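You operate a simulated robot arm through the tools that you are given. There is no shell and no other tool.

The job below is to be done with a simulated robot arm. You get a single attempt, and the scene is never put back.

Task
Shake A6 and A5 till even; rack them in wells 4 and 6.
Fine: A6 goes in 4, A5 in 6; the other samples stay as they are. Set down upright: what you pick out.
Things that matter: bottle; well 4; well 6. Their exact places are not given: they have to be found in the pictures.

The check looks at the end state, three seconds after you hand in, the way a careful person would. Anything else that was tipped, shoved, dropped, spilled or broken makes it a failure.

Robot
A 6-joint arm with a two-finger gripper on a trunk, on a base that drives. Base frame: it is fixed to the floor where the robot stands at the start and does not move with it; the origin is under the middle of the robot, x ahead of it, y to its left, z up. Units: m, degrees, N and s.
With the tool pointing down near the work surface it reaches from about 0.18 to 0.82 m from the robot's upright axis, wherever it stands. Its first joint turns from -166.0 to 166.0 degrees. Places, roughly: bottle [0.25, -4.25, 1]; well 4 [0.2, -4.4, 0.9]; well 6 [0.1, -4.5, 0.9]. Payload 1.66 kg.
Tool frame: the origin (TCP) lies between the finger pads and is the grasp point; the fingertips stand 0.016 m ahead of it; z points along the fingers, y is the line along which they close. The gripper opens to 0.111 m. The gripper's body begins 0.104 m behind the TCP.
Orientation is told as [roll, pitch, yaw] about the base's x, y, z axes, in that order, counted from this pose: with the fingers straight down and closing along the base's y, the tool's x points along the base's -x, its y along +y and its z along -z.

Tools
- The arm moves only by the tool step_arm. Its argument "commands" is a list of rows, each a list of 3 entries, a list of its own where there are three numbers: the shift along the tool's x, y, z in m, then the turn, a rotation vector about the tool's x, y, z in degrees, then the gripper command, from -1 (fully open) to 1 (shut), values between in proportion. In form: [[[x, y, z], [wx, wy, wz], claw], ...]. A call has 1 to 20 rows; each row shifts and turns the commanded pose from where the row before left it, along the tool's axes as they then stand. Rows are played at 5 a second. More than 0.05 m and 8.6 degrees between two rows, or a gripper value outside its range, and nothing of the call is played. Where a pose cannot be reached the arm comes as near as it can. A force on the tool above 40 N (or 10 N above the force at the start of the call, whichever is more), or a blocked arm, ends the call early, and 0.2 s more pass. Each finger halts on what it meets, pressing with about 32 N; the grip force reading is that of the motor and also rises with nothing between the fingers. The clock runs only during rows and for 0.2 s after the last one: add rows that do not move to give the fingers time. The reply holds the time, the measured pose of the TCP, the force on the tool along the base axes, the opening and the grip force, in the units named above and with some noise, with the torque about the TCP (base axes, N m) and any sound that the robot's microphone picked up, and new pictures: "show" is both (left out), scene, wrist or none.
- Cameras (640 x 400 px; columns grow to the right, rows downward): "scene" is now at [0.0647, 0.1748, 1.5397]; the picture's right is [-0.18, -0.98, 0.00], its down [-0.63, 0.11, -0.76] and it looks along [0.75, -0.13, -0.64] (base axes); focal length 273 px, centre (320, 200). "wrist" rides on the gripper at [0.07, 0.014, -0.143] in the tool frame; the picture's right is [-0.19, 0.98, 0.00], its down [-0.87, -0.17, -0.47] and it looks along [-0.46, -0.09, 0.88] (tool axes); focal length 230 px, centre (320, 200).
- lift_body(by): slides the trunk up (or, below 0, down) by that many m; the arm and the scene camera ride with it, the base frame stays. It gives what a move gives, with no picture.
- roll_base(legs): drives the robot by 1 to 6 legs, each [ahead, left, turn to the left] in m, m and degrees, along the robot's own axes; the way and the turn of a leg run together, so that a leg with both is an arc; at most 1.5 m and 180 degrees a leg. The arm and the cameras ride along, it lands a little off, and it stops where it bumps. It gives what a move gives, and a new picture of the scene camera.
- turn_head(pan, tilt): turns the head with the scene camera to pan (to the left, within 120 degrees either way) and tilt (down, from -29 to 69), counted from straight ahead of the robot. It gives what a move gives, and a new picture of the scene camera.
- locate(camera, pixels): for up to 12 pixels [column, row] of the newest picture of that camera ("zoom" is the newest enlarged one), the place [x, y, z] in the base frame of the surface seen there, good to about 0.002 m. No time passes.
- zoom(camera, box): a new picture of the part [left, top, right, bottom] of that camera's present view, enlarged. No time passes.
- job_done(): hands the job in; it is judged then, once.

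Open the gripper and draw the arm clear of the work before you hand the job in, unless the task says otherwise.

The tools are called after "Emit:" as a command line: name --argument value ..., lists and objects as JSON in quotes. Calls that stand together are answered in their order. step_arm: Moves the arm, as the interface text tells. Its arguments: {"type":"object","properties":{"commands":{"type":"array","items":{"type":"array"}},"show":{"type":"string","enum":["both","scene","wrist","none"]}},"required":["commands"]} The other tools are called the same way: lift_body (by) slides the trunk up or down; roll_base (legs) drives the base; turn_head (pan, tilt) turns the head that bears the scene camera; locate (camera, pixels) gives the place of the surface under pixels of a picture; zoom (camera, box) takes an enlarged picture of a part of a camera's view; job_done () hands the job in.

At the start:

```text
time_s: 0.0
ee_pos: [0.4442, 0.0922, 1.2099]
tool_rot: [0.0, 0.1, 0.0]
force: [0.4, 0.8, -0.1]
ft_torque: [0.01, 0.02, 0.0]
gripper_width: 0.111
gripper_force: 0.1
trunk travel left (down, up): [-0.125, 0.465]
robot x, y, heading: [-0.0045, 0.0026, 0.1]
head pan, tilt: [-10.1, 40.1]
```

scene: 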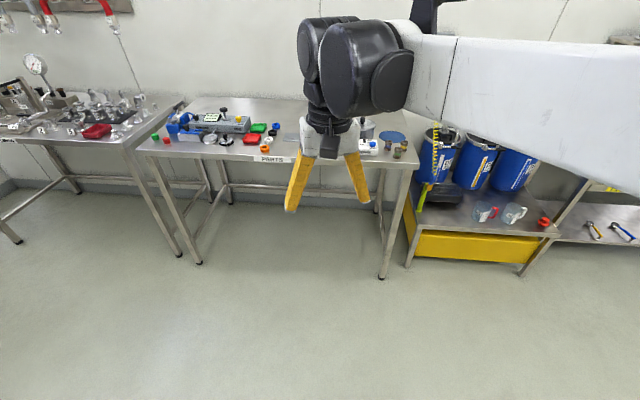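
wrist: 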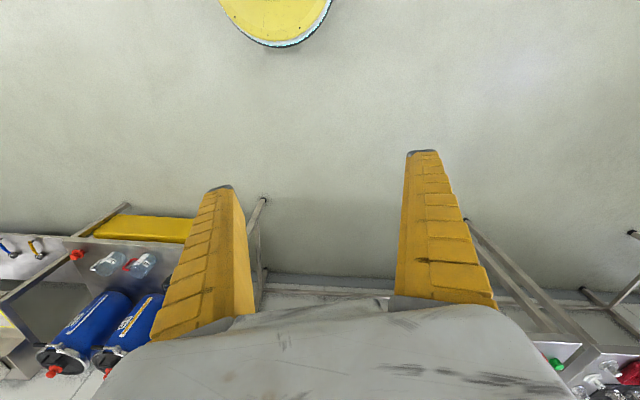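

The bottle and wells lie about 4.3 m to the robot's right, outside the present view. I turn the head right to look that way before I drive.

Emit:
turn_head --pan -90 --tilt 20

```text
time_s: 1.5
ee_pos: [0.4442, 0.0925, 1.2107]
tool_rot: [0.1, 0.0, 0.1]
force: [0.5, 0.0, -0.1]
ft_torque: [-0.01, 0.01, 0.03]
gripper_width: 0.1109
gripper_force: 0.1
trunk travel left (down, up): [-0.125, 0.465]
robot x, y, heading: [-0.0006, 0.0014, -0.1]
head pan, tilt: [-90.0, 20.0]
```

scene: 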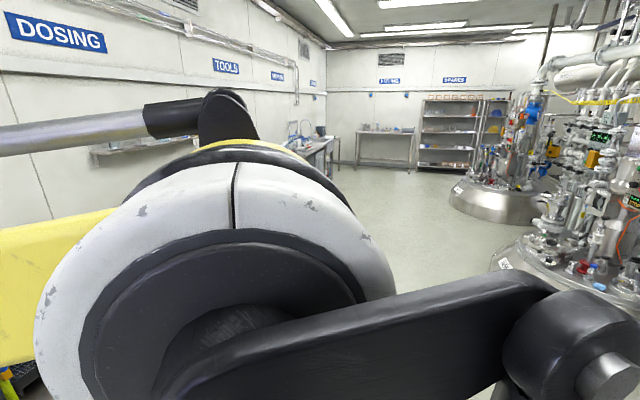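

The table near (385,140) may be the target; the shelf sits at (450,130). I zoom in and read positions.

Emit:
zoom --camera "scene" --box '[270, 70, 520, 226]'

Emit:
locate --camera "scene" --pixels '[[385, 132], [360, 167], [410, 172], [320, 145], [400, 220], [450, 130], [490, 200], [500, 270], [430, 200], [335, 165]]'

```text
2.56 times, centred on (395, 148) of scene
```

zoom: 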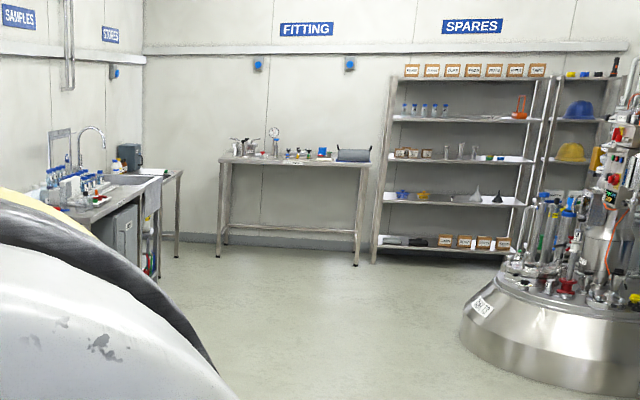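

```text
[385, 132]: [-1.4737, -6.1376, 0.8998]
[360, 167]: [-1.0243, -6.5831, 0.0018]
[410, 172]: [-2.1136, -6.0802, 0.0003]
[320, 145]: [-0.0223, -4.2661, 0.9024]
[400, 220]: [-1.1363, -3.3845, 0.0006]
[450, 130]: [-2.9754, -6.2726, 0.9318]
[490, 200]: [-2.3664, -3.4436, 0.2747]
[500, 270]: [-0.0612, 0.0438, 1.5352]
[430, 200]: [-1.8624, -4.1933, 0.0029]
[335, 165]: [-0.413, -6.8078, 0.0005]
```

The SAMPLES bench is at the left of the zoom, with its front edge near x = 0. I check the nearby reactor's edges and the bench edge to plan a safe route.

Emit:
locate --camera "scene" --pixels '[[492, 262], [530, 240], [580, 235], [620, 290], [450, 195], [455, 210], [640, 230], [400, 260]]'

Emit:
locate --camera "zoom" --pixels '[[90, 215], [160, 180], [110, 205], [155, 275], [105, 180], [60, 190], [130, 160], [85, 195], [120, 172], [180, 172]]'

```text
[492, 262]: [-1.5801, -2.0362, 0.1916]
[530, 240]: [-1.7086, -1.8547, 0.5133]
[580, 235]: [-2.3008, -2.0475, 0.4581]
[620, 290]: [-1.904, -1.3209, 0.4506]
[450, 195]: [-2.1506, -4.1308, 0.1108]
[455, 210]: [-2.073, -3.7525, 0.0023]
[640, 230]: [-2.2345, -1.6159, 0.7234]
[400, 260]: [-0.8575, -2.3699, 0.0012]
```

```text
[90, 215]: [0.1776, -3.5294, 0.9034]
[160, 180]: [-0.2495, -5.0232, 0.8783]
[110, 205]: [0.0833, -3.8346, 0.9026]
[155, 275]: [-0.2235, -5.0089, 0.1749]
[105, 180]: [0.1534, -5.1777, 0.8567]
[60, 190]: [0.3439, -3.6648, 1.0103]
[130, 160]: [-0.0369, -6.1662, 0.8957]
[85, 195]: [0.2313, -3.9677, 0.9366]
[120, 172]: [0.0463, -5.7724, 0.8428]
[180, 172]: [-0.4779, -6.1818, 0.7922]
```

The bench front runs from (0.18,-3.53) to (-0.25,-5.02), so the room is turned by about -16° and the bench front lies about 1.14 m ahead in that frame. The reactor edge is about 0.95 m behind the driving line, so I turn -16° and slide right along a clear lane.

Emit:
roll_base --legs '[[0, 0, -16], [0, -1.5, 0], [0, -1.5, 0]]'

```text
time_s: 16.8
ee_pos: [-0.5048, -2.8949, 1.2102]
tool_rot: [0.0, 0.0, -20.8]
force: [-0.1, -0.4, 0.2]
ft_torque: [0.01, 0.02, 0.01]
gripper_width: 0.1109
gripper_force: 0.0
trunk travel left (down, up): [-0.125, 0.465]
robot x, y, heading: [-0.9508, -2.8215, -20.9]
head pan, tilt: [-90.0, 20.0]
```

scene: 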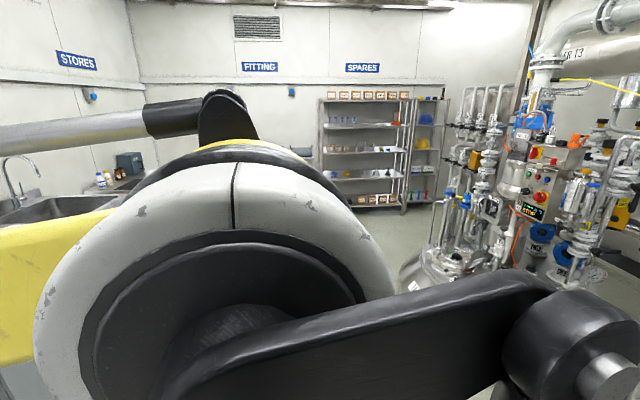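

The robot stands at (-0.95,-2.82), heading -20.9°, with the lane still clear. I correct the heading and slide on to stand before the SAMPLES bench.

Emit:
roll_base --legs '[[0.2, 0, 5], [0, -1.18, 0]]'

Emit:
turn_head --pan -10 --tilt 35

```text
time_s: 24.1
ee_pos: [-0.6241, -4.0579, 1.2106]
tool_rot: [0.0, 0.1, -15.1]
force: [0.4, -0.1, -0.5]
ft_torque: [0.0, 0.0, 0.0]
gripper_width: 0.1109
gripper_force: 0.1
trunk travel left (down, up): [-0.125, 0.465]
robot x, y, heading: [-1.0765, -4.0306, -15.1]
head pan, tilt: [-90.0, 20.0]
```

scene: 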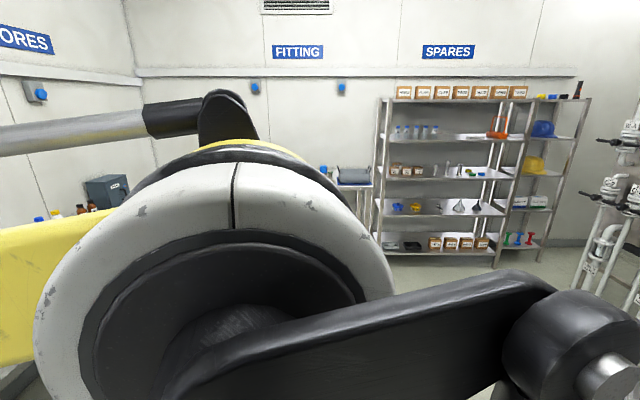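

```text
time_s: 25.6
ee_pos: [-0.6243, -4.0579, 1.21]
tool_rot: [0.0, 0.0, -15.1]
force: [-0.1, 0.4, -0.3]
ft_torque: [0.0, -0.04, 0.02]
gripper_width: 0.1109
gripper_force: 0.1
trunk travel left (down, up): [-0.125, 0.465]
robot x, y, heading: [-1.0792, -4.0302, -15.3]
head pan, tilt: [-10.0, 35.0]
```

scene: 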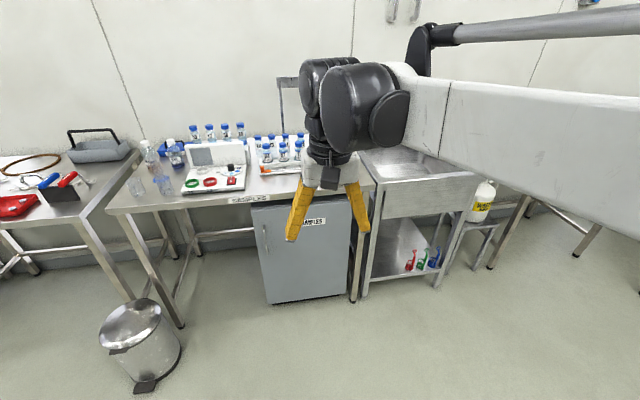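

The samples bench is ahead: a raised row of bottles at (215,130), and a second group at (285,148) by the gripper. I zoom in on both.

Emit:
zoom --camera "scene" --box '[120, 100, 340, 237]'

Emit:
locate --camera "scene" --pixels '[[196, 135], [241, 132], [268, 150], [299, 152], [270, 195], [250, 197], [120, 208], [150, 245], [180, 325], [285, 170]]'

```text
2.91 times, centred on (230, 168) of scene
```

zoom: 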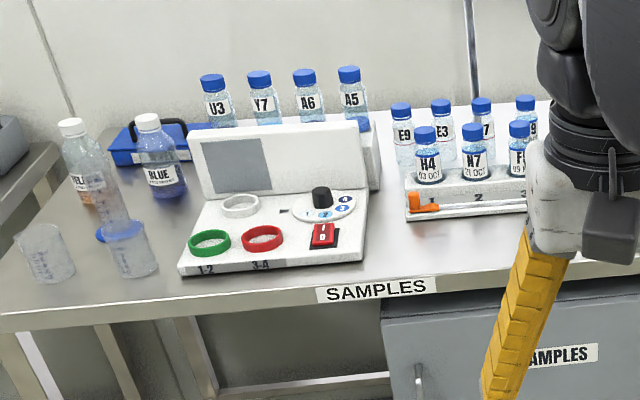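

```text
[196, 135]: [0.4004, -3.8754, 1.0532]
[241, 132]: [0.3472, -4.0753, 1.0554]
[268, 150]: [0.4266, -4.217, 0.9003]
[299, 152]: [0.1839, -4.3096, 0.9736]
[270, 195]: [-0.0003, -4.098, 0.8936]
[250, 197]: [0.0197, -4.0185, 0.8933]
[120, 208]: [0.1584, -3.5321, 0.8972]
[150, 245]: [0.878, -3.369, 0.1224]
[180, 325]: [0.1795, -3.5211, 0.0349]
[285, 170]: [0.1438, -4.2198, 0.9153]
```

The zoom shows U3, Y7, A6, A5 standing on a raised shelf behind a panel, with a rack at right holding other bottles. Before I approach I check the bin at (140,345) and the bench legs for base clearance.

Emit:
locate --camera "scene" --pixels '[[180, 350], [150, 388], [130, 320], [265, 300], [345, 300], [360, 292], [160, 330]]'

Emit:
locate --camera "zoom" --pixels '[[209, 77], [258, 76], [304, 75], [348, 73], [426, 132], [473, 129], [518, 128], [400, 108], [440, 105], [480, 103], [524, 102], [415, 215]]'

```text
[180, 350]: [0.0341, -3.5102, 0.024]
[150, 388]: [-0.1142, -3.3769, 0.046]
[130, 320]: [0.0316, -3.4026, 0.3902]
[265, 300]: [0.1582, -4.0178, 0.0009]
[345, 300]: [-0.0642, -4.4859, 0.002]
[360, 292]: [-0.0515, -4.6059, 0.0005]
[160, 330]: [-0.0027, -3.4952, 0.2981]
```

```text
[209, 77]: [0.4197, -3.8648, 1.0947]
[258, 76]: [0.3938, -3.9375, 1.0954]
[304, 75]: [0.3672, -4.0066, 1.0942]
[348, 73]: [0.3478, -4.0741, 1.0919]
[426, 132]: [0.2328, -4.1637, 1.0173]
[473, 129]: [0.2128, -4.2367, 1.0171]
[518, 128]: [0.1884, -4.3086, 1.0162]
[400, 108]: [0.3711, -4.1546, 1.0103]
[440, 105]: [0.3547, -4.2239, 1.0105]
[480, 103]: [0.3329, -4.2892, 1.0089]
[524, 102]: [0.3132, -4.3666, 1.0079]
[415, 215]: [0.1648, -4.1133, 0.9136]
```

A6's cap is at (0.367,-4.007,1.094) and A5's at (0.348,-4.074,1.092). The rack's front row holds three bottles spaced about 0.075 m, so wells 4 to 6 should continue to the right. I drive closer, stopping well short of the bench.

Emit:
roll_base --legs '[[0.55, 0.12, 0]]'

Emit:
turn_head --pan 0 --tilt 69

```text
time_s: 28.8
ee_pos: [-0.0575, -4.0844, 1.2096]
tool_rot: [-0.1, 0.0, -15.0]
force: [0.3, -0.5, -1.0]
ft_torque: [-0.01, 0.04, 0.01]
gripper_width: 0.111
gripper_force: 0.1
trunk travel left (down, up): [-0.125, 0.465]
robot x, y, heading: [-0.5131, -4.0592, -15.1]
head pan, tilt: [-10.0, 35.0]
```

scene: 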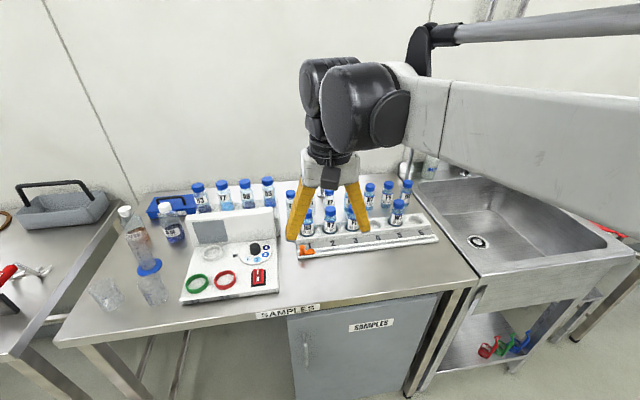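

```text
time_s: 29.8
ee_pos: [-0.059, -4.0852, 1.2112]
tool_rot: [0.0, 0.0, -15.1]
force: [0.7, 0.7, -0.5]
ft_torque: [0.04, 0.0, -0.01]
gripper_width: 0.1109
gripper_force: 0.1
trunk travel left (down, up): [-0.125, 0.465]
robot x, y, heading: [-0.5126, -4.0594, -15.0]
head pan, tilt: [0.0, 68.8]
```

scene: 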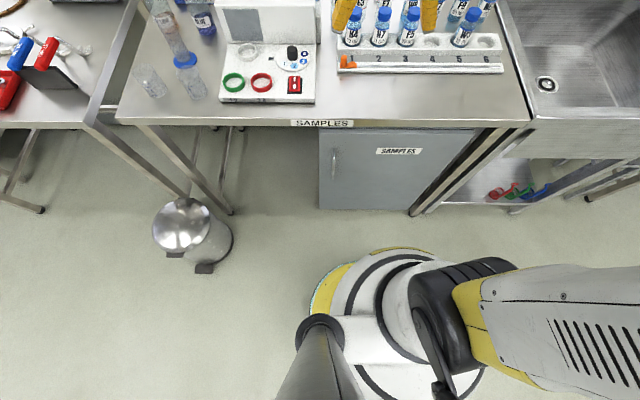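

The rack's six wells are visible: 1, 2, 3 and 5 hold bottles, and 4 and 6 are empty. I measure the base front to see how much closer I can go.

Emit:
locate --camera "scene" --pixels '[[400, 248], [330, 275], [385, 250], [400, 215], [335, 125], [435, 127]]'

Emit:
zoom --camera "scene" --box '[200, 0, 520, 130]'

```text
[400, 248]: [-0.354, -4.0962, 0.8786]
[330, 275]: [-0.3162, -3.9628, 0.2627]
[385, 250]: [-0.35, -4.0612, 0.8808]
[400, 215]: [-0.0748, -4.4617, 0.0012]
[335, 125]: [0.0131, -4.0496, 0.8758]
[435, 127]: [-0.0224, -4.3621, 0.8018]
```

```text
2.00 times, centred on (360, 65) of scene
```

zoom: 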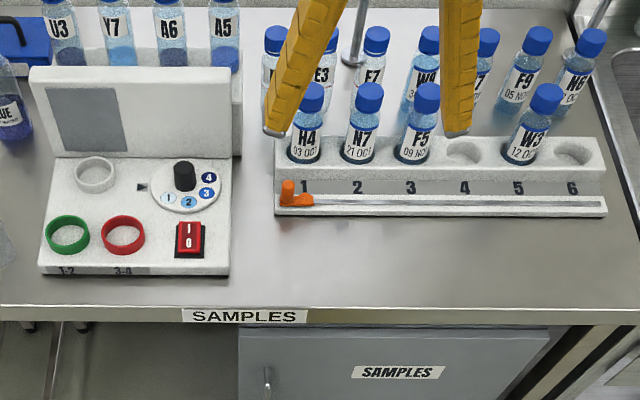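

Base radius is about 0.22 m, leaving roughly 0.28 m to the bench front. I move 0.15 m closer to bring A6 and well 6 both to comfortable reach, then look at the scene from there.

Emit:
roll_base --legs '[[0.15, 0, 0]]'

Emit:
turn_head --pan 0 --tilt 48

```text
time_s: 31.2
ee_pos: [0.0865, -4.1235, 1.2101]
tool_rot: [0.0, 0.0, -14.9]
force: [0.2, -0.4, 0.1]
ft_torque: [0.03, 0.04, 0.0]
gripper_width: 0.1108
gripper_force: 0.1
trunk travel left (down, up): [-0.125, 0.465]
robot x, y, heading: [-0.3646, -4.097, -14.9]
head pan, tilt: [0.0, 68.8]
```

scene: 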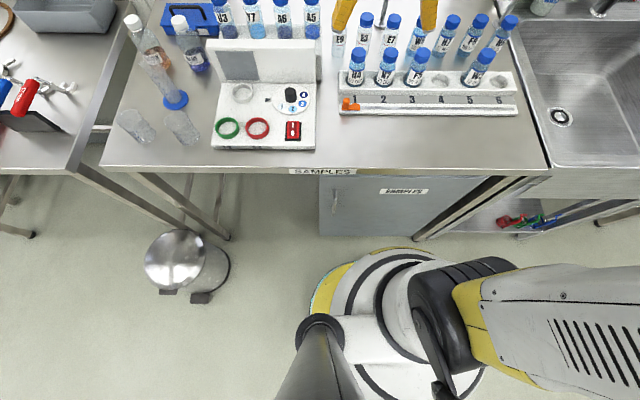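

```text
time_s: 32.0
ee_pos: [0.0857, -4.1241, 1.2099]
tool_rot: [0.1, -0.1, -15.0]
force: [0.8, 0.2, -0.3]
ft_torque: [0.0, -0.01, 0.02]
gripper_width: 0.1108
gripper_force: 0.1
trunk travel left (down, up): [-0.125, 0.465]
robot x, y, heading: [-0.3671, -4.096, -15.2]
head pan, tilt: [0.0, 48.0]
```

scene: 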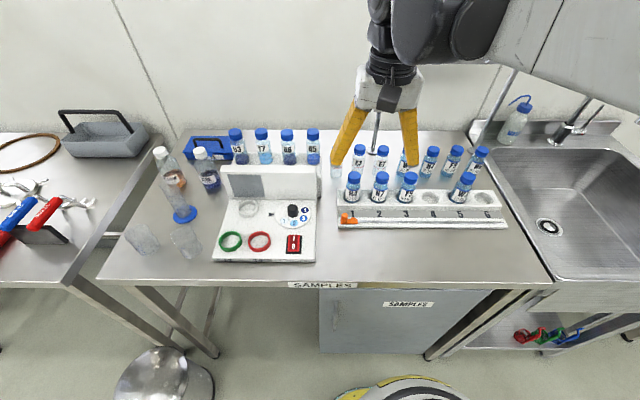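

Now I zoom in on the raised shelf with the four bottles, and on the rack, to read shapes and heights.

Emit:
zoom --camera "scene" --box '[190, 110, 350, 210]'

Emit:
locate --camera "zoom" --pixels '[[386, 90], [386, 115], [390, 160], [390, 210], [490, 85], [490, 115], [493, 160], [493, 205], [440, 215], [350, 222], [520, 222], [440, 150]]'

Emit:
zoom --camera "scene" --box '[320, 130, 520, 240]'

Emit:
locate --camera "zoom" --pixels '[[350, 208], [350, 215], [526, 205], [526, 215], [350, 230], [400, 222], [310, 222], [575, 215], [275, 138], [102, 140], [450, 145], [450, 222]]'

```text
4.00 times, centred on (270, 160) of scene
```

zoom: 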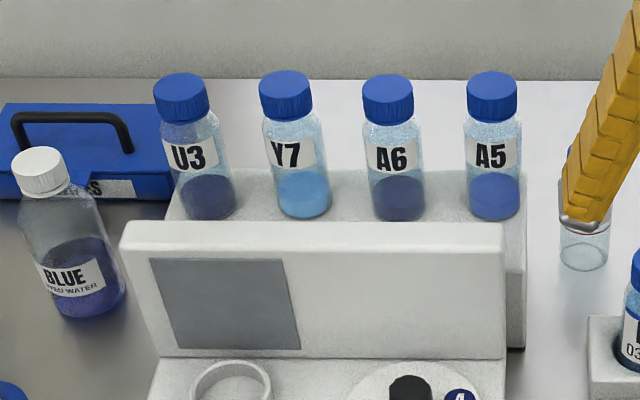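

```text
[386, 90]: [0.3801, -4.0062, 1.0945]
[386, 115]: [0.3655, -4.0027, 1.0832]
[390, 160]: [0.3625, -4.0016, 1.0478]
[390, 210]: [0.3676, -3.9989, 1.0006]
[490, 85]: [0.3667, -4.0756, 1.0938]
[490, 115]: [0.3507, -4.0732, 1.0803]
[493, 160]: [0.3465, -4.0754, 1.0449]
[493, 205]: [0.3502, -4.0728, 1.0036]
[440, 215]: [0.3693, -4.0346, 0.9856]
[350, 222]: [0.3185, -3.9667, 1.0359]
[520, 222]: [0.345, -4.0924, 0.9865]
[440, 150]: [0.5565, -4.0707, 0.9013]
```

```text
3.20 times, centred on (420, 185) of scene
```

zoom: 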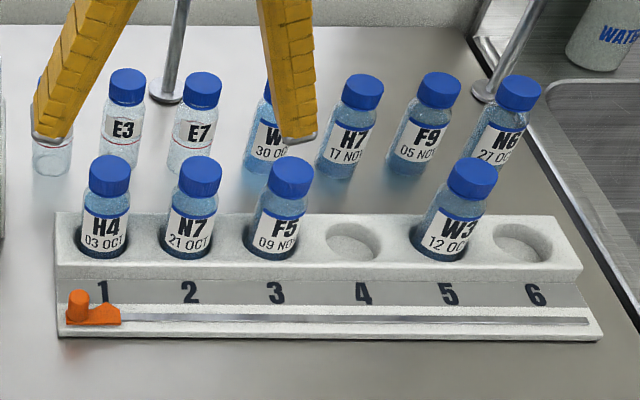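

```text
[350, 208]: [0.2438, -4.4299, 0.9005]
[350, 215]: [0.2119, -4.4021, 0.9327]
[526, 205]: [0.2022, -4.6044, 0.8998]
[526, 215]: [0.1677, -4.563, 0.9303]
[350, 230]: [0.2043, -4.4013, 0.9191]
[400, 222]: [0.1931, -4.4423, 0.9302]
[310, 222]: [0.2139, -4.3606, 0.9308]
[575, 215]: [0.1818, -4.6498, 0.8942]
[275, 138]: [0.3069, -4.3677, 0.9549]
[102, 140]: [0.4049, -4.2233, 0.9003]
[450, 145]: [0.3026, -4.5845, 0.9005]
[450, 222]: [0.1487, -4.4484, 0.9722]
```

The rack close-up shows empty wells 4 at (352,242) and 6 at (524,242) in the zoom. I measure their rims and the caps beside them.

Emit:
locate --camera "zoom" --pixels '[[352, 220], [355, 264], [322, 242], [384, 242], [352, 245], [523, 222], [528, 264], [492, 242], [555, 242], [525, 245], [300, 250], [410, 255]]'

Emit:
locate --camera "zoom" --pixels '[[110, 160], [110, 190], [201, 160], [201, 190], [292, 160], [292, 190], [474, 162], [474, 190], [60, 215], [58, 265], [585, 270], [300, 280]]'

```text
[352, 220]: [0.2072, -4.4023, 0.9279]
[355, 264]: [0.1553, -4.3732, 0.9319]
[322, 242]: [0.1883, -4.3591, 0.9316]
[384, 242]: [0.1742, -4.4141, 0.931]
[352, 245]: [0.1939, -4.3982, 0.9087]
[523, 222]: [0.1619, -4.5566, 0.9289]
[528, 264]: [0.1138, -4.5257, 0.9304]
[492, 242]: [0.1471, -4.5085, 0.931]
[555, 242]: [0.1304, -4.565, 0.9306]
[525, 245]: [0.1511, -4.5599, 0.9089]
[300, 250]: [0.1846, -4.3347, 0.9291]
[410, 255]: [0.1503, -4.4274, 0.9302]
```

```text
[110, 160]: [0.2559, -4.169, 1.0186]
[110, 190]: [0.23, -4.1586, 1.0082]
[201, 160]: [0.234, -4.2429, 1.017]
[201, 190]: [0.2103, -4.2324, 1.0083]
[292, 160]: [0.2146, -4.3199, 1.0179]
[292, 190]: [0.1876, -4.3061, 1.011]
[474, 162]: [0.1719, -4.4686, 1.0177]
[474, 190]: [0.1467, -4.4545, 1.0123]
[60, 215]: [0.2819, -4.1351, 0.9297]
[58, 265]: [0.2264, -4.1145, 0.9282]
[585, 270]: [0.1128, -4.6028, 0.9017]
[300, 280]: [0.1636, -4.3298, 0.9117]
```

Well 4's centre comes out at about (0.181,-4.388) and well 6's at (0.139,-4.538), both with floor z 0.909 and rim 0.931; the bottles are about 0.04 m wide and 0.109 m tall. I turn the tool about 90.7° so the fingers close front-to-back, clear of the neighbours in the row, with a part-closed gripper (~0.075 m).

Emit:
step_arm --commands '[[[0, 0, 0], [0, 0, 8.3], -0.4], [[0, 0, 0], [0, 0, 8.3], -0.4], [[0, 0, 0], [0, 0, 8.3], -0.4], [[0, 0, 0], [0, 0, 8.3], -0.4], [[0, 0, 0], [0, 0, 8.3], -0.4], [[0, 0, 0], [0, 0, 8.3], -0.4], [[0, 0, 0], [0, 0, 8.3], -0.4], [[0, 0, 0], [0, 0, 8.3], -0.4], [[0, 0, 0], [0, 0, 8.3], -0.4], [[0, 0, 0], [0, 0, 8.3], -0.4], [[0, 0, 0], [0, 0, 7.7], -0.4], [[0, 0, 0], [0, 0, 0], -0.4]]' --show "both"

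```text
time_s: 34.6
ee_pos: [0.0852, -4.1235, 1.2098]
tool_rot: [-0.1, 0.1, -105.8]
force: [-0.1, 0.2, -0.6]
ft_torque: [0.05, 0.02, 0.01]
gripper_width: 0.079
gripper_force: 1.3
trunk travel left (down, up): [-0.125, 0.465]
robot x, y, heading: [-0.3682, -4.0939, -15.2]
head pan, tilt: [0.0, 48.0]
```

scene: 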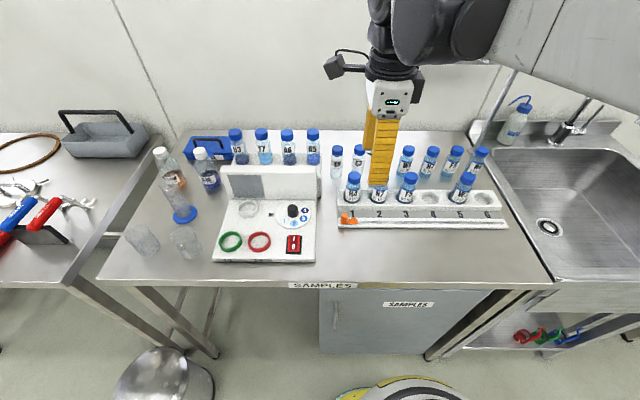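
wrist: 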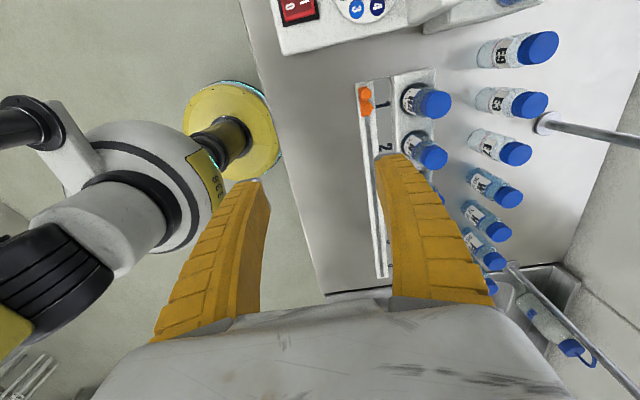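

The tool is turned with the fingers closing front-to-back, at z 1.21, well above the caps. I move above A6 and take pictures there.

Emit:
step_arm --commands '[[[0.0241, 0.0316, 0], [0, 0, 0], -0.4], [[0.0241, 0.0316, 0], [0, 0, 0], -0.4], [[0.0241, 0.0316, 0], [0, 0, 0], -0.4], [[0.0241, 0.0316, 0], [0, 0, 0], -0.4], [[0.0241, 0.0316, 0], [0, 0, 0], -0.4], [[0.0241, 0.0316, 0], [0, 0, 0], -0.4], [[0.0241, 0.0316, 0], [0, 0, 0], -0.4], [[0.0241, 0.0316, 0], [0, 0, 0], -0.4], [[0, 0, 0], [0, 0, 0], -0.4], [[0, 0, 0], [0, 0, 0], -0.4]]' --show "both"

```text
time_s: 36.8
ee_pos: [0.3804, -4.0046, 1.2116]
tool_rot: [0.0, 0.0, -105.7]
force: [0.0, -0.6, 0.7]
ft_torque: [0.06, -0.04, 0.0]
gripper_width: 0.0792
gripper_force: 1.5
trunk travel left (down, up): [-0.125, 0.465]
robot x, y, heading: [-0.3699, -4.102, -14.9]
head pan, tilt: [0.0, 48.0]
```

scene: 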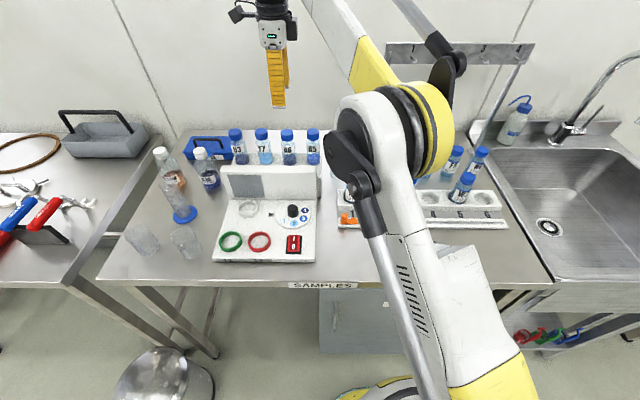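
wrist: 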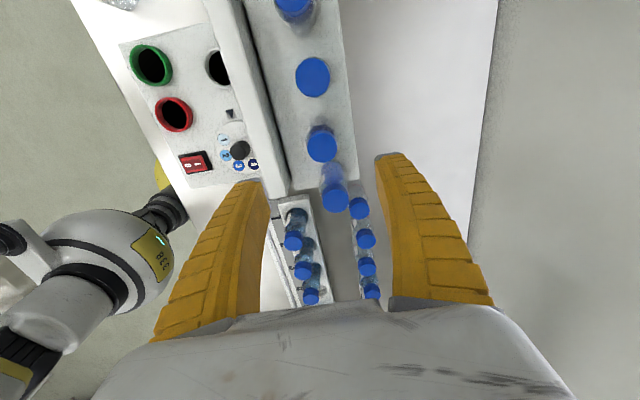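

The wrist view puts A6's cap at (321,145), which matches my projection for a cap straight under the TCP. I confirm with locate on the caps.

Emit:
locate --camera "wrist" --pixels '[[321, 146], [305, 146], [338, 146], [321, 130], [312, 76], [335, 200], [295, 10], [262, 150], [285, 188]]'

Emit:
zoom --camera "wrist" --box '[240, 50, 420, 230]'

```text
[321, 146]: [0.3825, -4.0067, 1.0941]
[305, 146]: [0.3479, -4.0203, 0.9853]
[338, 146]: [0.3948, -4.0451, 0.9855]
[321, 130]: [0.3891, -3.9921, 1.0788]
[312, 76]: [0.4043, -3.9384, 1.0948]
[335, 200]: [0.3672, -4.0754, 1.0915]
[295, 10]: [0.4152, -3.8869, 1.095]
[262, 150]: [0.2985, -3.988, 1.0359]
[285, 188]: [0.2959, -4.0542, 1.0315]
```

```text
2.22 times, centred on (330, 140) of wrist
```

zoom: 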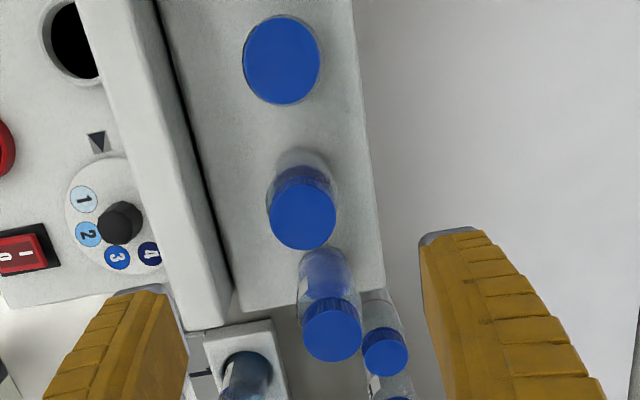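

A6's cap centre is at (0.3825,-4.006), about 2 mm off the TCP, and the panel's rear edge is about 0.05 m in front of it. I correct the offset, narrow the gripper to about 0.06 m, and come down in stages.

Emit:
step_arm --commands '[[[-0.001, 0.0025, 0], [0, 0, 0], -0.08], [[0, 0, 0.02], [0, 0, 0], -0.08], [[0, 0, 0.025], [0, 0, 0], -0.08], [[0, 0, 0.025], [0, 0, 0], -0.08], [[0, 0, 0.02], [0, 0, 0], -0.08], [[0, 0, 0], [0, 0, 0], -0.08], [[0, 0, 0], [0, 0, 0], -0.08]]' --show "both"

```text
time_s: 38.4
ee_pos: [0.3832, -4.0079, 1.1202]
tool_rot: [0.0, 0.0, -105.7]
force: [0.4, 0.0, 0.1]
ft_torque: [0.03, 0.0, 0.03]
gripper_width: 0.0617
gripper_force: 1.6
trunk travel left (down, up): [-0.125, 0.465]
robot x, y, heading: [-0.369, -4.0986, -15.1]
head pan, tilt: [0.0, 48.0]
```

scene: 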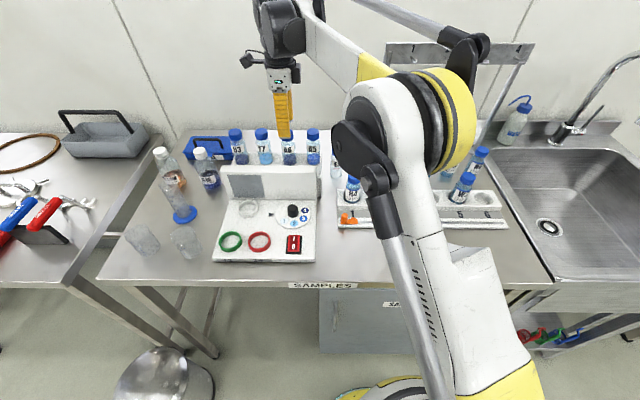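
wrist: 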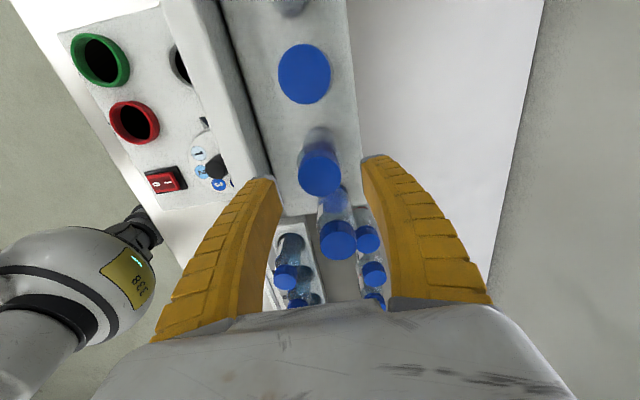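

The cap sits near (319,172) in the wrist view, centred between the fingers but maybe a few mm along the row. I check its centre precisely before the last descent.

Emit:
zoom --camera "wrist" --box '[260, 130, 380, 205]'

Emit:
locate --camera "zoom" --pixels '[[215, 220], [425, 220], [320, 150], [320, 330], [320, 235], [320, 360]]'

```text
5.33 times, centred on (320, 168) of wrist
```

zoom: 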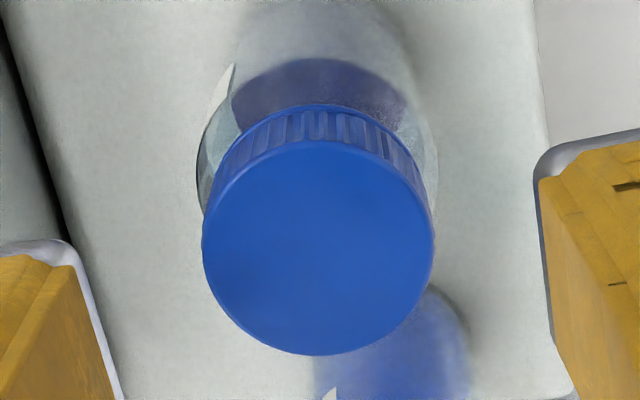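

```text
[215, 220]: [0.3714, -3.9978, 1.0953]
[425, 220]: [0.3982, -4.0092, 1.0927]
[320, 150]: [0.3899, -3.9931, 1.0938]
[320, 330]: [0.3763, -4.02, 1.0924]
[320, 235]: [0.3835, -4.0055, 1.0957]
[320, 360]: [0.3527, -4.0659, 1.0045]
```

The cap centre is at about (0.3828,-4.007), which matches the TCP. I go down 0.082 m to z 1.038 with the fingers open either side of the bottle.

Emit:
step_arm --commands '[[[0, 0, 0.02], [0, 0, 0], -0.08], [[0, 0, 0.02], [0, 0, 0], -0.08], [[0, 0, 0.02], [0, 0, 0], -0.08], [[0, 0, 0.022], [0, 0, 0], -0.08], [[0, 0, 0], [0, 0, 0], -0.08]]' --show "both"

```text
time_s: 39.6
ee_pos: [0.3823, -4.0076, 1.0387]
tool_rot: [-0.1, 0.1, -105.8]
force: [0.0, 0.1, 0.5]
ft_torque: [0.02, 0.03, 0.0]
gripper_width: 0.062
gripper_force: 1.4
trunk travel left (down, up): [-0.125, 0.465]
robot x, y, heading: [-0.3702, -4.1024, -15.0]
head pan, tilt: [0.0, 48.0]
```

scene: 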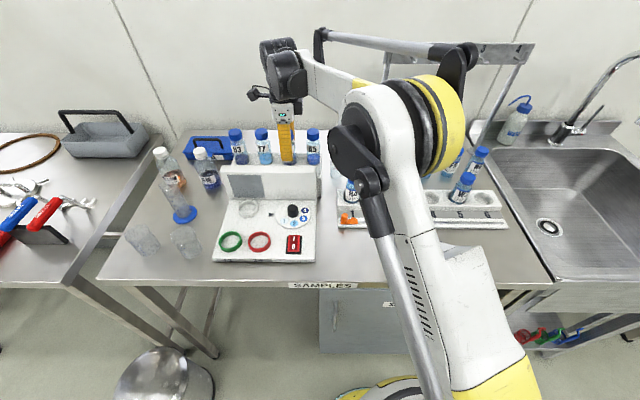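
wrist: 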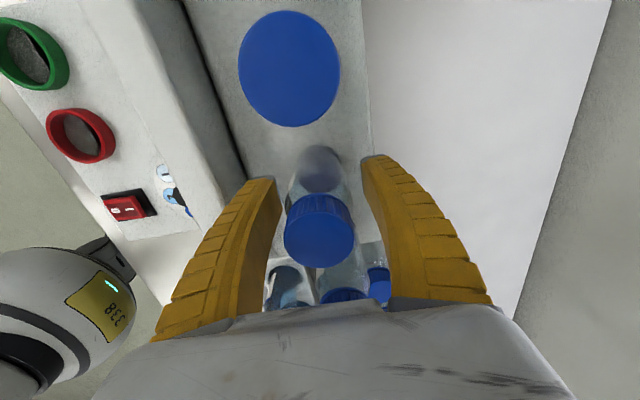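

The bottle is centred between the fingers with no contact force. I close the gripper on it gradually.

Emit:
step_arm --commands '[[[0, 0, 0], [0, 0, 0], 0.1], [[0, 0, 0], [0, 0, 0], 0.25], [[0, 0, 0], [0, 0, 0], 0.4], [[0, 0, 0], [0, 0, 0], 0.6], [[0, 0, 0], [0, 0, 0], 1], [[0, 0, 0], [0, 0, 0], 1]]' --show "wrist"

```text
time_s: 41.0
ee_pos: [0.3818, -4.0084, 1.0396]
tool_rot: [0.0, -0.1, -105.7]
force: [2.2, 1.0, 6.2]
ft_torque: [0.06, -0.05, -0.05]
gripper_width: 0.0364
gripper_force: 32.4
trunk travel left (down, up): [-0.125, 0.465]
robot x, y, heading: [-0.3709, -4.0968, -15.2]
head pan, tilt: [0.0, 48.0]
```

wrist: 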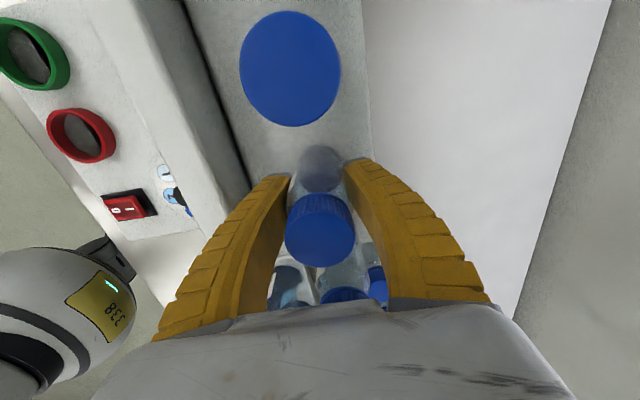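

Gripped at 0.0364 m with 32 N. I lift straight up so the bottle base clears the neighbouring caps.

Emit:
step_arm --commands '[[[0, 0, -0.01], [0, 0, 0], 1], [[0, 0, -0.02], [0, 0, 0], 1], [[0, 0, -0.03], [0, 0, 0], 1], [[0, 0, -0.03], [0, 0, 0], 1], [[0, 0, -0.03], [0, 0, 0], 1], [[0, 0, -0.03], [0, 0, 0], 1], [[0, 0, -0.03], [0, 0, 0], 1], [[0, 0, -0.03], [0, 0, 0], 1], [[0, 0, 0], [0, 0, 0], 1]]' --show "both"

```text
time_s: 43.0
ee_pos: [0.3828, -4.0066, 1.2282]
tool_rot: [0.1, 0.0, -105.6]
force: [-0.4, 0.8, -1.5]
ft_torque: [0.0, 0.0, 0.01]
gripper_width: 0.0342
gripper_force: 31.8
out of reach, approached as far as the arm can: row 8
trunk travel left (down, up): [-0.125, 0.465]
robot x, y, heading: [-0.3673, -4.095, -15.2]
head pan, tilt: [0.0, 48.0]
```

scene: 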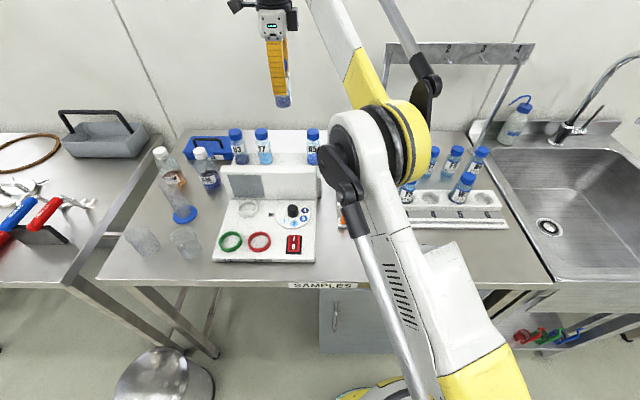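
wrist: 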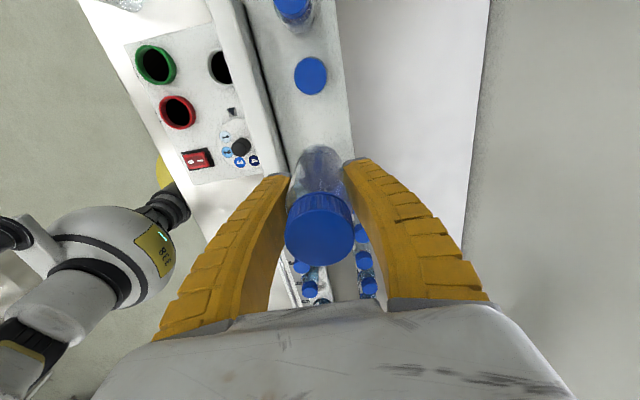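

A6 is up clear, with nothing else disturbed. I carry it back to open space over the front of the bench, where there is reach to shake and the scene camera can see it.

Emit:
step_arm --commands '[[[-0.02875, -0.0312, 0], [0, 0, 0], 1], [[-0.02875, -0.0312, 0], [0, 0, 0], 1], [[-0.02875, -0.0312, 0], [0, 0, 0], 1], [[-0.02875, -0.0312, 0], [0, 0, 0], 1], [[-0.02875, -0.0312, 0], [0, 0, 0], 1], [[-0.02875, -0.0312, 0], [0, 0, 0], 1], [[-0.02875, -0.0312, 0], [0, 0, 0], 1], [[-0.02875, -0.0312, 0], [0, 0, 0], 1], [[0, 0, -0.02], [0, 0, 0], 1], [[0, 0, 0], [0, 0, 0], 1]]' --show "both"

Emit:
zoom --camera "scene" --box '[310, 60, 470, 160]'

```text
time_s: 45.2
ee_pos: [0.0811, -4.1613, 1.2478]
tool_rot: [-0.1, -0.1, -105.7]
force: [-0.2, 0.2, -0.3]
ft_torque: [-0.01, 0.04, -0.05]
gripper_width: 0.0339
gripper_force: 32.3
trunk travel left (down, up): [-0.125, 0.465]
robot x, y, heading: [-0.3682, -4.0984, -15.0]
head pan, tilt: [0.0, 48.0]
```

scene: 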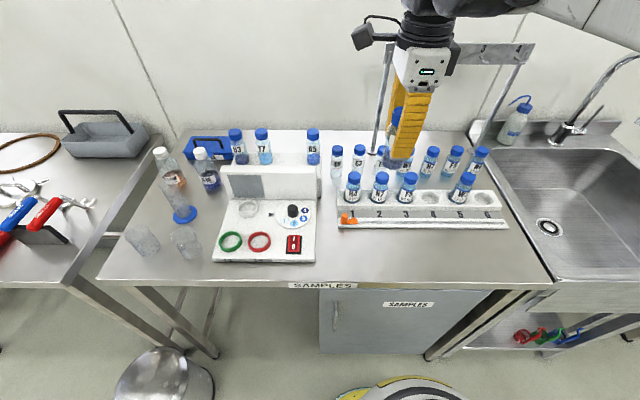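
wrist: 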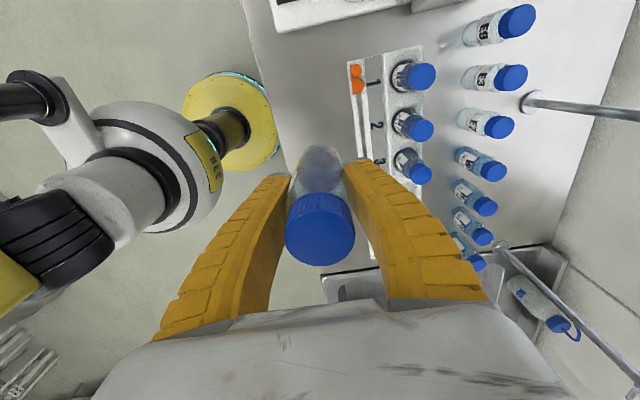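

```text
4.00 times, centred on (390, 110) of scene
```

zoom: 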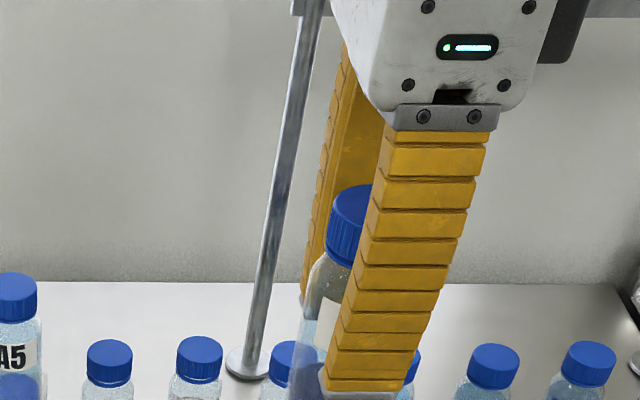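

A6 hangs safely in free space, its sediment hidden partly behind the front finger. I zoom for a baseline look at the contents, then start shaking up and down.

Emit:
zoom --camera "scene" --box '[360, 105, 440, 175]'

Emit:
step_arm --commands '[[[0, 0, -0.045], [0, 0, 0], 1], [[0, 0, 0.045], [0, 0, 0], 1], [[0, 0, -0.045], [0, 0, 0], 1], [[0, 0, 0.045], [0, 0, 0], 1], [[0, 0, -0.045], [0, 0, 0], 1], [[0, 0, 0.045], [0, 0, 0], 1], [[0, 0, -0.045], [0, 0, 0], 1], [[0, 0, 0.045], [0, 0, 0], 1], [[0, 0, -0.045], [0, 0, 0], 1], [[0, 0, 0.045], [0, 0, 0], 1], [[0, 0, 0], [0, 0, 0], 1]]' --show "both"

Emit:
zoom --camera "scene" --box '[360, 105, 440, 175]'

```text
5.71 times, centred on (400, 140) of scene
```

zoom: 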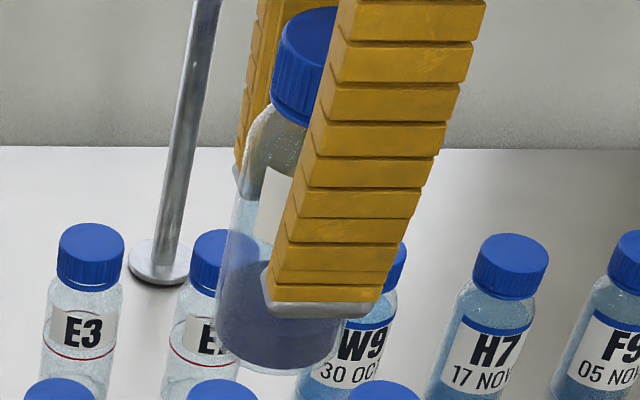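

```text
time_s: 47.6
ee_pos: [0.0794, -4.1611, 1.2466]
tool_rot: [0.0, -0.1, -105.7]
force: [0.5, 0.0, -1.3]
ft_torque: [0.07, -0.03, 0.01]
gripper_width: 0.0334
gripper_force: 32.0
trunk travel left (down, up): [-0.125, 0.465]
robot x, y, heading: [-0.3689, -4.0986, -15.2]
head pan, tilt: [0.0, 48.0]
```

scene: 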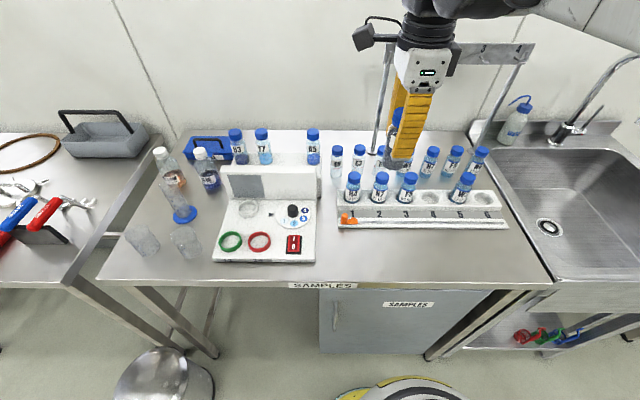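
wrist: 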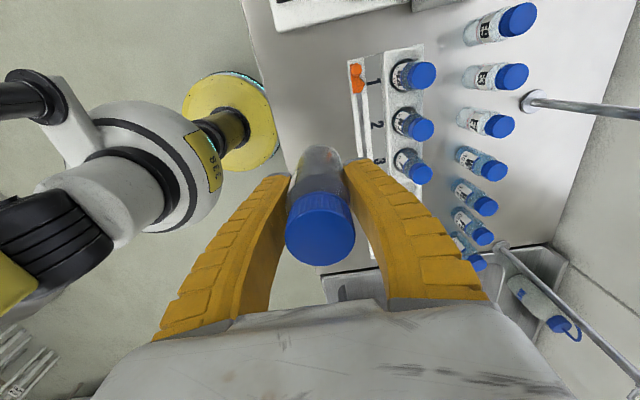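

```text
5.71 times, centred on (400, 140) of scene
```

zoom: 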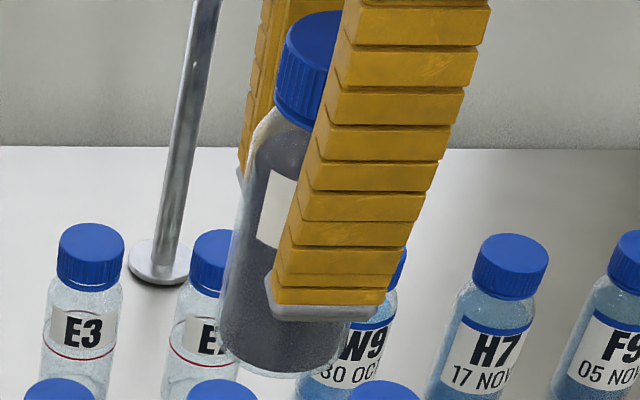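

The contents now look grey throughout rather than dark at the bottom, so shaking works. The grip is steady (cap still at (319,228)). I shake much longer, then turn the bottle to inspect it.

Emit:
step_arm --commands '[[[0, 0, -0.045], [0, 0, 0], 1], [[0, 0, 0.045], [0, 0, 0], 1], [[0, 0, -0.045], [0, 0, 0], 1], [[0, 0, 0.045], [0, 0, 0], 1], [[0, 0, -0.045], [0, 0, 0], 1], [[0, 0, 0.045], [0, 0, 0], 1], [[0, 0, -0.045], [0, 0, 0], 1], [[0, 0, 0.045], [0, 0, 0], 1], [[0, 0, -0.045], [0, 0, 0], 1], [[0, 0, 0.045], [0, 0, 0], 1], [[0, 0, -0.045], [0, 0, 0], 1], [[0, 0, 0.045], [0, 0, 0], 1], [[0, 0, -0.045], [0, 0, 0], 1], [[0, 0, 0.045], [0, 0, 0], 1], [[0, 0, -0.045], [0, 0, 0], 1], [[0, 0, 0.045], [0, 0, 0], 1], [[0, 0, -0.045], [0, 0, 0], 1], [[0, 0, 0.045], [0, 0, 0], 1], [[0, 0, 0], [0, 0, 0], 1]]' --show "wrist"

Emit:
zoom --camera "scene" --box '[360, 105, 440, 175]'

```text
time_s: 51.6
ee_pos: [0.0819, -4.16, 1.2448]
tool_rot: [-0.1, 0.0, -105.7]
force: [-0.5, 0.5, -1.3]
ft_torque: [-0.02, 0.03, -0.01]
gripper_width: 0.0335
gripper_force: 32.6
trunk travel left (down, up): [-0.125, 0.465]
robot x, y, heading: [-0.3661, -4.0943, -15.1]
head pan, tilt: [0.0, 48.0]
```

wrist: 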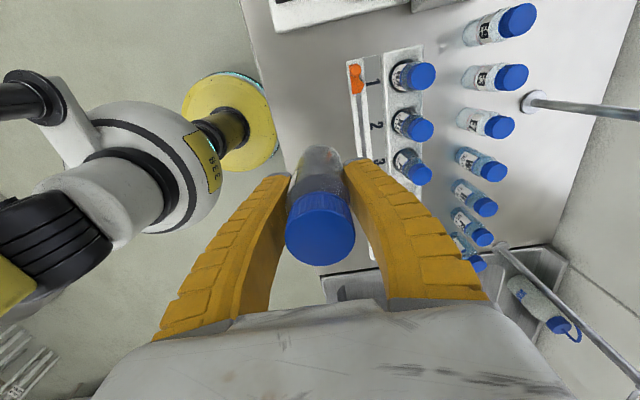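

```text
5.71 times, centred on (400, 140) of scene
```

zoom: 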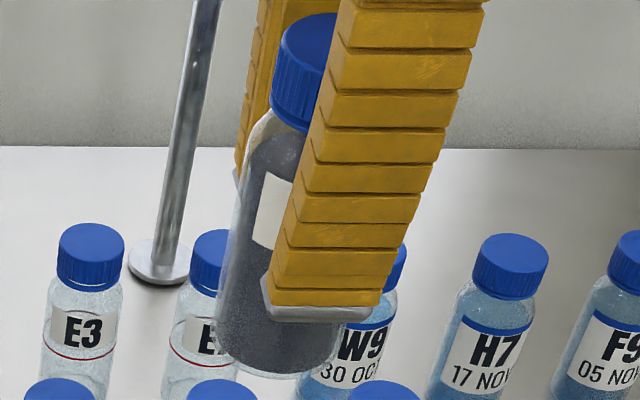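

The upper liquid is greyer than before, so it is still progressing. I turn the tool back 90° while continuing to shake, so the scene camera can see the bottle between the fingers.

Emit:
step_arm --commands '[[[0, 0, -0.045], [0, 0, -7], 1], [[0, 0, 0.045], [0, 0, -7], 1], [[0, 0, -0.045], [0, 0, -7], 1], [[0, 0, 0.045], [0, 0, -7], 1], [[0, 0, -0.045], [0, 0, -7], 1], [[0, 0, 0.045], [0, 0, -7], 1], [[0, 0, -0.045], [0, 0, -7], 1], [[0, 0, 0.045], [0, 0, -7], 1], [[0, 0, -0.045], [0, 0, -7], 1], [[0, 0, 0.045], [0, 0, -7], 1], [[0, 0, -0.045], [0, 0, -7], 1], [[0, 0, 0.045], [0, 0, -7], 1], [[0, 0, 0], [0, 0, -7], 1], [[0, 0, 0], [0, 0, 0], 1]]' --show "both"

Emit:
zoom --camera "scene" --box '[350, 95, 440, 175]'

```text
time_s: 54.6
ee_pos: [0.0788, -4.1615, 1.2462]
tool_rot: [0.0, 0.0, -14.6]
force: [-0.1, -0.8, -0.1]
ft_torque: [-0.01, 0.0, 0.0]
gripper_width: 0.0001
gripper_force: 28.6
trunk travel left (down, up): [-0.125, 0.465]
robot x, y, heading: [-0.3708, -4.0985, -14.9]
head pan, tilt: [0.0, 48.0]
```

scene: 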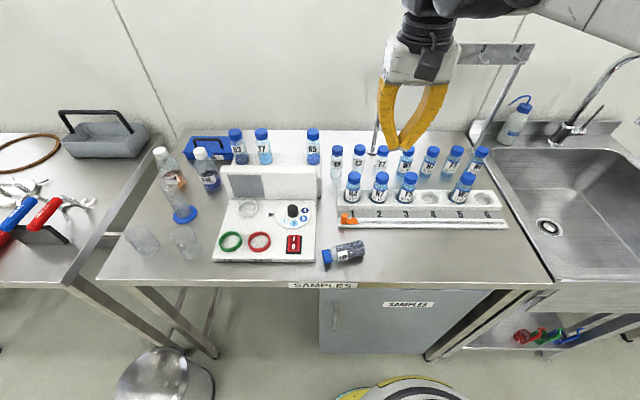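
wrist: 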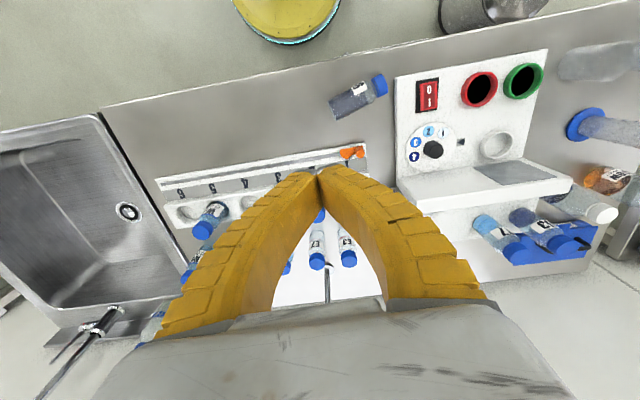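

```text
5.00 times, centred on (395, 135) of scene
```

zoom: 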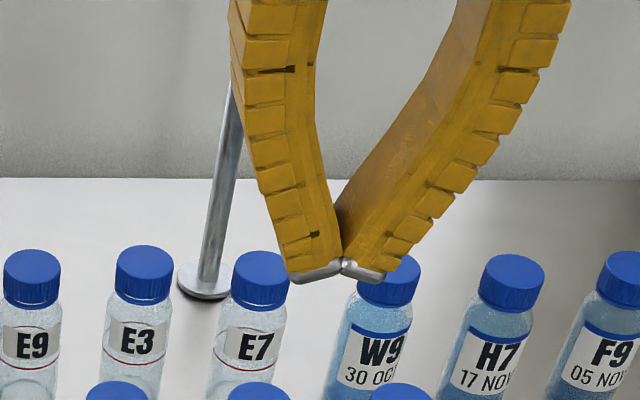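

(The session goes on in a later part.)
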